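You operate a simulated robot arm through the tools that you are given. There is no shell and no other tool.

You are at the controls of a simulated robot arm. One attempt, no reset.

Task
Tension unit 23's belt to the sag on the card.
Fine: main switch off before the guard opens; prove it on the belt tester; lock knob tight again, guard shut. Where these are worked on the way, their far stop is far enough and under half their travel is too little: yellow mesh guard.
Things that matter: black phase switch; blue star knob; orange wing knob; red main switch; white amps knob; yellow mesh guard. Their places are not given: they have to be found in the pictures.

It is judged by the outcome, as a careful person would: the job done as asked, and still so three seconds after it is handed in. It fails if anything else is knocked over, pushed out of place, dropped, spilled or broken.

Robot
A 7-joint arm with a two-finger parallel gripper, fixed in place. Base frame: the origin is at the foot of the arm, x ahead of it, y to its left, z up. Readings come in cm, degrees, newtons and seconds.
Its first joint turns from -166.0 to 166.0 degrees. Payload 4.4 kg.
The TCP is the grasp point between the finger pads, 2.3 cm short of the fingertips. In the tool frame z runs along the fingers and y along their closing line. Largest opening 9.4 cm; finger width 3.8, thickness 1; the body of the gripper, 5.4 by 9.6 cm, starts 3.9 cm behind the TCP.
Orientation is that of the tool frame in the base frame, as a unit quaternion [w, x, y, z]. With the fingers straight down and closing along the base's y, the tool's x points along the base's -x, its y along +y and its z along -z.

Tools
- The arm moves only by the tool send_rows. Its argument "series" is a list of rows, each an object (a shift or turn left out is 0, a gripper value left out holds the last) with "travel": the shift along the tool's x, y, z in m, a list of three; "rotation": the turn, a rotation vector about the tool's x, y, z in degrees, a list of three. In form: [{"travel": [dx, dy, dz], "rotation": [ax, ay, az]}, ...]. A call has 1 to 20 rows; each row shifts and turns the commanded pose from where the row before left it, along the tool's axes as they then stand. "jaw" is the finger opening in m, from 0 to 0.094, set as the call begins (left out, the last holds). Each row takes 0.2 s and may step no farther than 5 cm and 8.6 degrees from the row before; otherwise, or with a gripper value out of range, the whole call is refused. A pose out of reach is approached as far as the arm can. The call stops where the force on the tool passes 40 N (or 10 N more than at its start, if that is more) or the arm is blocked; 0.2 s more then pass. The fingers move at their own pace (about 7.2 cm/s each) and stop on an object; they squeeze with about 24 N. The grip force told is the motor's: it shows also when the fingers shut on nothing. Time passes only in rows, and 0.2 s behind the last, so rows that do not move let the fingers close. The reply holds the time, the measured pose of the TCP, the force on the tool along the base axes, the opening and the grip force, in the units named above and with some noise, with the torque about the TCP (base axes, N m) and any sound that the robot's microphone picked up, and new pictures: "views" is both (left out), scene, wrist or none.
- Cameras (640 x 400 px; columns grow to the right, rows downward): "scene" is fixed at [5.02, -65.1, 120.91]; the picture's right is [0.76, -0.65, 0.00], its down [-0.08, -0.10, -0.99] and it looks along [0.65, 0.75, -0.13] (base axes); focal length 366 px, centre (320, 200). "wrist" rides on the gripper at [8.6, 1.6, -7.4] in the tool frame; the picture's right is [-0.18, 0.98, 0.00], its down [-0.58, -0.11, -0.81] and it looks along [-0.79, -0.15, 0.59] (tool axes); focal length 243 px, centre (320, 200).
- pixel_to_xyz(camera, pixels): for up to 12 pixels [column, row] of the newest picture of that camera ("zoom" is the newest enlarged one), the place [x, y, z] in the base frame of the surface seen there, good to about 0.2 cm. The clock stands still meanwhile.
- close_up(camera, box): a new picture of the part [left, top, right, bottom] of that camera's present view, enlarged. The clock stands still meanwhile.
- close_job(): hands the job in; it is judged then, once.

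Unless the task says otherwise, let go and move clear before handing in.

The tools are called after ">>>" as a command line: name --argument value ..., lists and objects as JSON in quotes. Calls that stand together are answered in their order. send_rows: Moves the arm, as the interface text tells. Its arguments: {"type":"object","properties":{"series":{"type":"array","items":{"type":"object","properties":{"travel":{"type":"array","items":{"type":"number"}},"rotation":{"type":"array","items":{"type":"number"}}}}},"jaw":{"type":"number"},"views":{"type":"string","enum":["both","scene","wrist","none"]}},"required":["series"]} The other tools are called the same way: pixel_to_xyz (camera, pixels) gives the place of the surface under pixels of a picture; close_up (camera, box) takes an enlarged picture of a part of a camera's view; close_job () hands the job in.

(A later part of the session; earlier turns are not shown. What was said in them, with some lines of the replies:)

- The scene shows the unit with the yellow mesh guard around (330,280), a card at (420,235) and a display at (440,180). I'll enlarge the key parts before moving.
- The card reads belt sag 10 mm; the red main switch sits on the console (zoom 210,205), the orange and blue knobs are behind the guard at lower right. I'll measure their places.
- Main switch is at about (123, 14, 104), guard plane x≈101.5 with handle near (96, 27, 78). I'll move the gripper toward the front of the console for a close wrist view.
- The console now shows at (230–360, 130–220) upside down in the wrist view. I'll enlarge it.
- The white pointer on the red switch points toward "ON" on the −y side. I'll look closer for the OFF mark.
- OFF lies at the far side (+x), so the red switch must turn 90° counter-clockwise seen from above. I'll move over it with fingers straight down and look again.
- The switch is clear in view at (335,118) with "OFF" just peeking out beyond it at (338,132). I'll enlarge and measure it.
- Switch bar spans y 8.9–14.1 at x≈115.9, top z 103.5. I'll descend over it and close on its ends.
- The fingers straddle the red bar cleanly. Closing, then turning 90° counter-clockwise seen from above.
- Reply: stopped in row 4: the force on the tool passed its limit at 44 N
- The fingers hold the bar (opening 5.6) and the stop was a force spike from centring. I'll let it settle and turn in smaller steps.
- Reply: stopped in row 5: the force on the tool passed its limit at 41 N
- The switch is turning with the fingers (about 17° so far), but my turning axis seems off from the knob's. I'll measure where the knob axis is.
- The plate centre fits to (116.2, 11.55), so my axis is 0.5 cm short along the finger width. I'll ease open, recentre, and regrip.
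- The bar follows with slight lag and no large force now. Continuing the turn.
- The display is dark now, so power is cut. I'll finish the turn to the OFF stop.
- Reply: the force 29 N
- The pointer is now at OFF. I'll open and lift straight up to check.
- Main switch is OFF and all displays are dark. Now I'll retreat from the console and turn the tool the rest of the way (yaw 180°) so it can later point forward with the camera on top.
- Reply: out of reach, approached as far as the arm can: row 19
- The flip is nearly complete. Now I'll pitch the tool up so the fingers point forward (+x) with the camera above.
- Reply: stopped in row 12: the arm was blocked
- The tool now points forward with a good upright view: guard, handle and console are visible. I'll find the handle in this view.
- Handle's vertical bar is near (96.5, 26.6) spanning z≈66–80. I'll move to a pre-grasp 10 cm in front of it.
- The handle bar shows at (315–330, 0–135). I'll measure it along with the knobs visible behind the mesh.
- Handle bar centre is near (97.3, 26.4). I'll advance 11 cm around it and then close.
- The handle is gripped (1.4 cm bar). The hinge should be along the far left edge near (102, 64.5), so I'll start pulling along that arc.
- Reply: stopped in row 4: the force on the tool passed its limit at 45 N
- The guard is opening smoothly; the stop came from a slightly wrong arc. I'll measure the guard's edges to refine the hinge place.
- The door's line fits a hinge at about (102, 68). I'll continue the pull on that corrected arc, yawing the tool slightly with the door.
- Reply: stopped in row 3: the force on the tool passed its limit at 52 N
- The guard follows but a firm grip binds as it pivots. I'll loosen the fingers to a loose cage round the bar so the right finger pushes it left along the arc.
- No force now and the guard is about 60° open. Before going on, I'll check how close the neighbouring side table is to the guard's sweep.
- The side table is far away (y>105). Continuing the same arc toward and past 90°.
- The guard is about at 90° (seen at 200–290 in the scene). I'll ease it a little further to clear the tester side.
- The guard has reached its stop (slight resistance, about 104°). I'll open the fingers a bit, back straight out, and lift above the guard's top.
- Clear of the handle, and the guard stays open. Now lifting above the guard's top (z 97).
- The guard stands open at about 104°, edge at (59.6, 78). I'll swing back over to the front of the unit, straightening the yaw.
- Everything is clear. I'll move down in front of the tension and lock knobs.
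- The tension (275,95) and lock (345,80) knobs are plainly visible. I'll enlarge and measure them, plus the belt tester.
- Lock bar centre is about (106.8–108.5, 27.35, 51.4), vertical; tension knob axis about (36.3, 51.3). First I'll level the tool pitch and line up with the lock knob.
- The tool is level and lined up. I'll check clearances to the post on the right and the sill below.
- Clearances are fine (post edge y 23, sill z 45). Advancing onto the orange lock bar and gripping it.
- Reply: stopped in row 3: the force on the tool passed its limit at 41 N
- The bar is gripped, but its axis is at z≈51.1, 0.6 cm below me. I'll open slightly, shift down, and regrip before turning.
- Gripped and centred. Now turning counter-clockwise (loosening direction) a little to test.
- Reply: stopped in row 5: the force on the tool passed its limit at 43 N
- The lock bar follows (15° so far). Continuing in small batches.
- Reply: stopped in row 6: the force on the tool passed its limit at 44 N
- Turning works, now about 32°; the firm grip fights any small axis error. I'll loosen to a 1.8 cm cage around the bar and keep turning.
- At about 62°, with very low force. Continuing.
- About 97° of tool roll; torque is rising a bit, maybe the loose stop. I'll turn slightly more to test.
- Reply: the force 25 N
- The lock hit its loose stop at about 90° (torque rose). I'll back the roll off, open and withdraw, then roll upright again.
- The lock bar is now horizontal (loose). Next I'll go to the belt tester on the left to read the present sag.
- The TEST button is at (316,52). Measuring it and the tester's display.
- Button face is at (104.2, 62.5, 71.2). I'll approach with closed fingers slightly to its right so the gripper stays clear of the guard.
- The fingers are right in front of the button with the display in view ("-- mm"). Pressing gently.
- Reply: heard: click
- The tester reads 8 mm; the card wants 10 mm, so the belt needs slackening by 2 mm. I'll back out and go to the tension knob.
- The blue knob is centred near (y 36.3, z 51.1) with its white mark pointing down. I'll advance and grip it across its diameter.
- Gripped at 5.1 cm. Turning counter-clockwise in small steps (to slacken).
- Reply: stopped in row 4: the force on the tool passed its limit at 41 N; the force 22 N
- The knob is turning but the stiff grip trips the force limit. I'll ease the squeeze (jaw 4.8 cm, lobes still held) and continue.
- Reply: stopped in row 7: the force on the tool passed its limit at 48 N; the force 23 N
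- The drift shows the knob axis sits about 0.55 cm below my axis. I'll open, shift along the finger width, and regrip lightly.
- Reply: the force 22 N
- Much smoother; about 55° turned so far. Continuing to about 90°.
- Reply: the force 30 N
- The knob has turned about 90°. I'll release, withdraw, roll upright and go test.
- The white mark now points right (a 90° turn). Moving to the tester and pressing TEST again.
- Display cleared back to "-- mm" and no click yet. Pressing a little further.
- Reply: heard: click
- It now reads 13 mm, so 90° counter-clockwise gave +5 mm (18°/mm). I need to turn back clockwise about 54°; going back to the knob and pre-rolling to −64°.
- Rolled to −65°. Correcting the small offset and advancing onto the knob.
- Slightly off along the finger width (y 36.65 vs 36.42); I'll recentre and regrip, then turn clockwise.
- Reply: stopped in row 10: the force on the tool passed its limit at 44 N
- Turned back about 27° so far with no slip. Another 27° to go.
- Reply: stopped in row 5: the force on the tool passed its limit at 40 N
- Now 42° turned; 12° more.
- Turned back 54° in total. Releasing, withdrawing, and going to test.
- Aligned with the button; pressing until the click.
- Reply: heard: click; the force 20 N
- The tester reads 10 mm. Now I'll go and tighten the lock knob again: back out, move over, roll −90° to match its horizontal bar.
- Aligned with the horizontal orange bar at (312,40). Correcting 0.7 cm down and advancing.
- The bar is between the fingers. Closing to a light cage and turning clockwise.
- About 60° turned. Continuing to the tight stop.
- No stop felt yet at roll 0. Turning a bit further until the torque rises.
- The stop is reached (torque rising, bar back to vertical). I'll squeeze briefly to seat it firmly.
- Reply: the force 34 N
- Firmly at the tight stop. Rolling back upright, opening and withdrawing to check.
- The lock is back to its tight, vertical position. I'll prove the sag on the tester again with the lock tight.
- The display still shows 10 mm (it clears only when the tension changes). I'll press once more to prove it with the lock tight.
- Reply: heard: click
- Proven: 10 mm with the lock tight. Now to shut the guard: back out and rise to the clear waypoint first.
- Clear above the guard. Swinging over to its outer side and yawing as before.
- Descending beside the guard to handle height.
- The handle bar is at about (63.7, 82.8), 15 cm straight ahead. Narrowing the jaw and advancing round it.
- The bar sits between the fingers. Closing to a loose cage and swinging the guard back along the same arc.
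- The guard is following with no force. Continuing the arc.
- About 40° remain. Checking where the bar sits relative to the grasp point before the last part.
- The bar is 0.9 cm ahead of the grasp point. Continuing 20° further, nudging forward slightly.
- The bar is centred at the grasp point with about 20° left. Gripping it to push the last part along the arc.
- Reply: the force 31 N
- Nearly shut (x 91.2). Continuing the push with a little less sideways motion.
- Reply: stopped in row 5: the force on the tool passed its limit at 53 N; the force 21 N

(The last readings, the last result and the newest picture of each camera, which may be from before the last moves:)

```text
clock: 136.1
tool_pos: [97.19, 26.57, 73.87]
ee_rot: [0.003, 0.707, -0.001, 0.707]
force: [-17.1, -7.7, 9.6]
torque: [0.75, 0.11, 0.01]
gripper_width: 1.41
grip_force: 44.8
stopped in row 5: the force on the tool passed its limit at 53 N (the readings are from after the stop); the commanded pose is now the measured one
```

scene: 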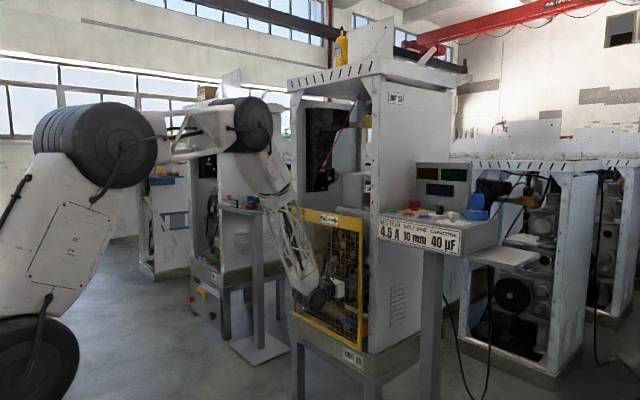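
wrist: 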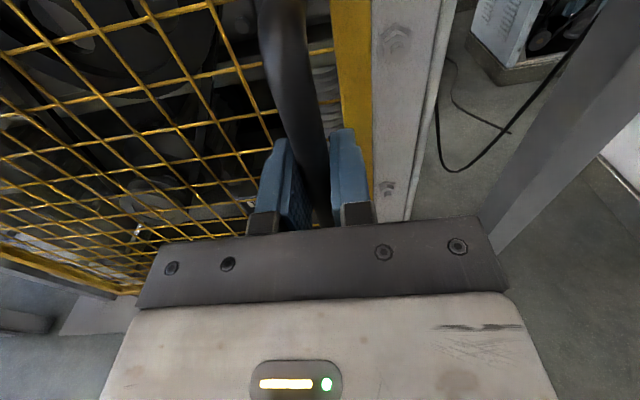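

The guard is against its closed stop (grasp point back at x≈97.2, as at the start). Opening and backing straight out.

>>> send_rows --series '[{"travel": [0, 0, 0]}, {"travel": [0, 0, 0]}, {"travel": [0, 0, 0]}, {"travel": [0, 0, -0.03]}, {"travel": [0, 0, -0.04]}, {"travel": [0, 0, -0.05]}, {"travel": [0, 0, -0.05]}, {"travel": [0, 0, -0.05]}, {"travel": [0, 0, 0]}]' --jaw 0.06 --views "both"

>>> close_up --camera "scene" --box '[280, 190, 400, 370]'

>>> pixel_to_xyz --camera "scene" --pixels '[[297, 212], [330, 222], [360, 230], [361, 340], [300, 315], [361, 300]]'

```text
clock: 138.1
tool_pos: [75.23, 26.43, 73.97]
ee_rot: [0.004, 0.707, -0.001, 0.707]
force: [-0.6, 0.3, -0.5]
torque: [-0.01, -0.02, 0.0]
gripper_width: 5.98
grip_force: 0.0
```

scene: 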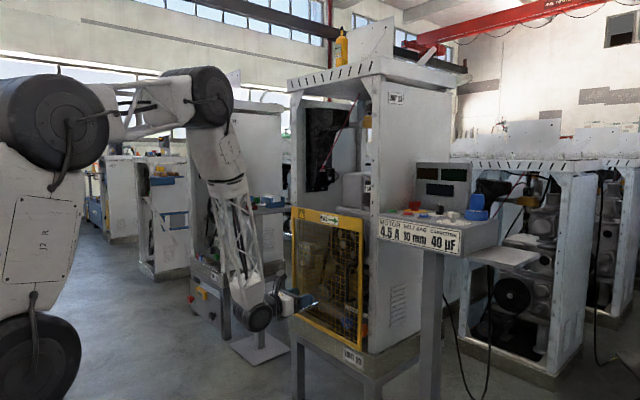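
wrist: 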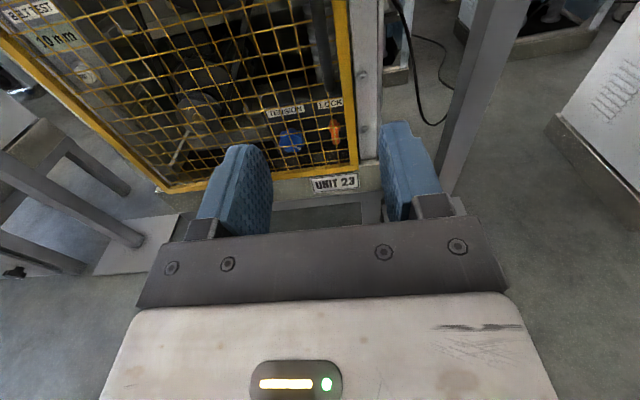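

```text
2.22 times, centred on (340, 280) of scene
```

zoom: 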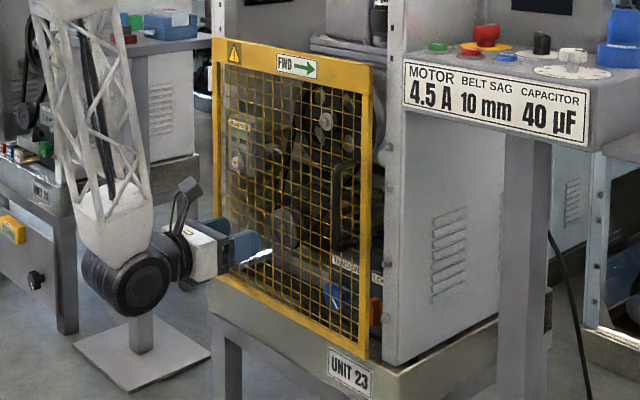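

```text
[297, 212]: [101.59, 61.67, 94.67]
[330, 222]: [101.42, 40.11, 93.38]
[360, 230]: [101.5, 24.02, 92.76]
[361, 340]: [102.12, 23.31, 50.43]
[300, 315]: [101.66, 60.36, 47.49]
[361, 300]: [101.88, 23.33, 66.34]
```

The guard is flush at x≈101.5 as it was originally and the tester still shows "10 mm" through the mesh. A last look at the display, lock knob and console before handing in.

>>> close_up --camera "wrist" --box '[0, 0, 120, 90]'

>>> close_up --camera "wrist" --box '[240, 80, 380, 190]'

>>> close_up --camera "scene" --box '[385, 155, 505, 235]'

```text
4.44 times, centred on (60, 45) of wrist
```

zoom: 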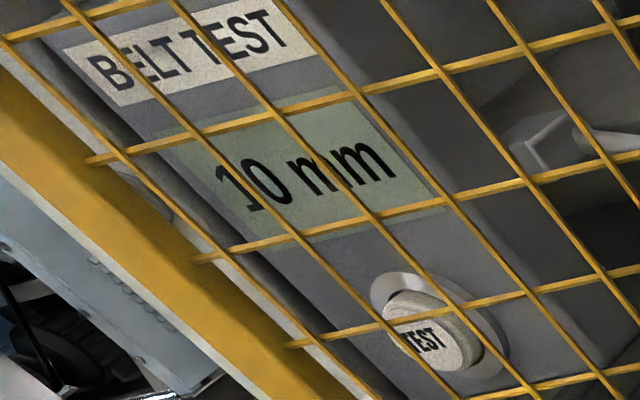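

```text
3.64 times, centred on (310, 135) of wrist
```

zoom: 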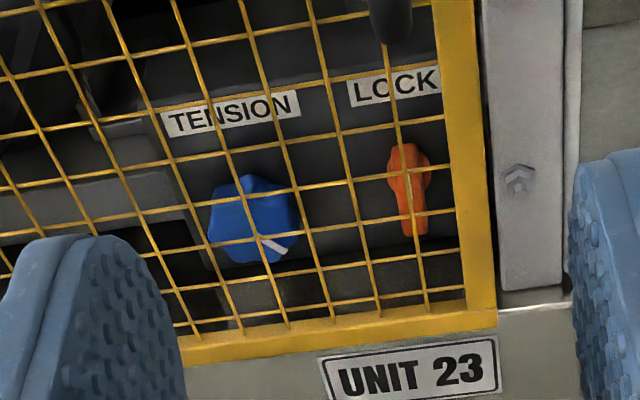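

```text
5.00 times, centred on (445, 195) of scene
```

zoom: 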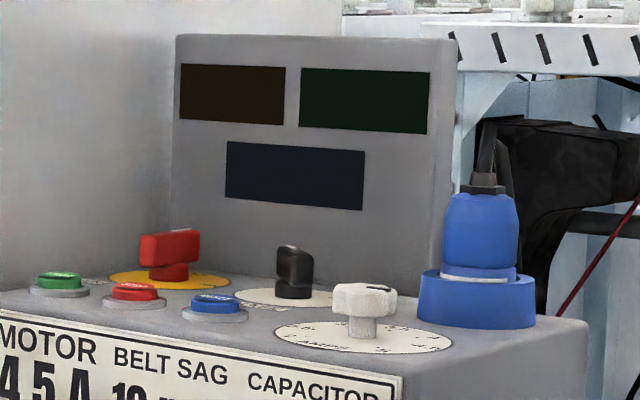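

The display reads 10 mm, the lock bar is tight (vertical), the guard is shut, the main switch is off, and the phase switch and amps knob look untouched. The gripper is open and clear, so I'm handing in.

>>> close_job

```text
The job is handed in.
```

Unit 23's belt is set to the 10 mm sag on the card, and the job is handed in.

- **Main switch:** I turned it off before opening the guard, and it is still off. I did not switch it back on, since the task didn't ask for that.
- **Tension:** the tester read 8 mm at the start and 13 mm after my first turn of the blue knob. I turned it back until it read 10 mm.
- **Proof:** I pressed TEST again with the lock knob tight, and it still read 10 mm.
- **Lock knob and guard:** the lock knob is back against its tight stop. The guard is shut and sits where it was at the start.
- **Other controls:** I did not work the phase switch or the amps knob, and both look unchanged in the last picture.
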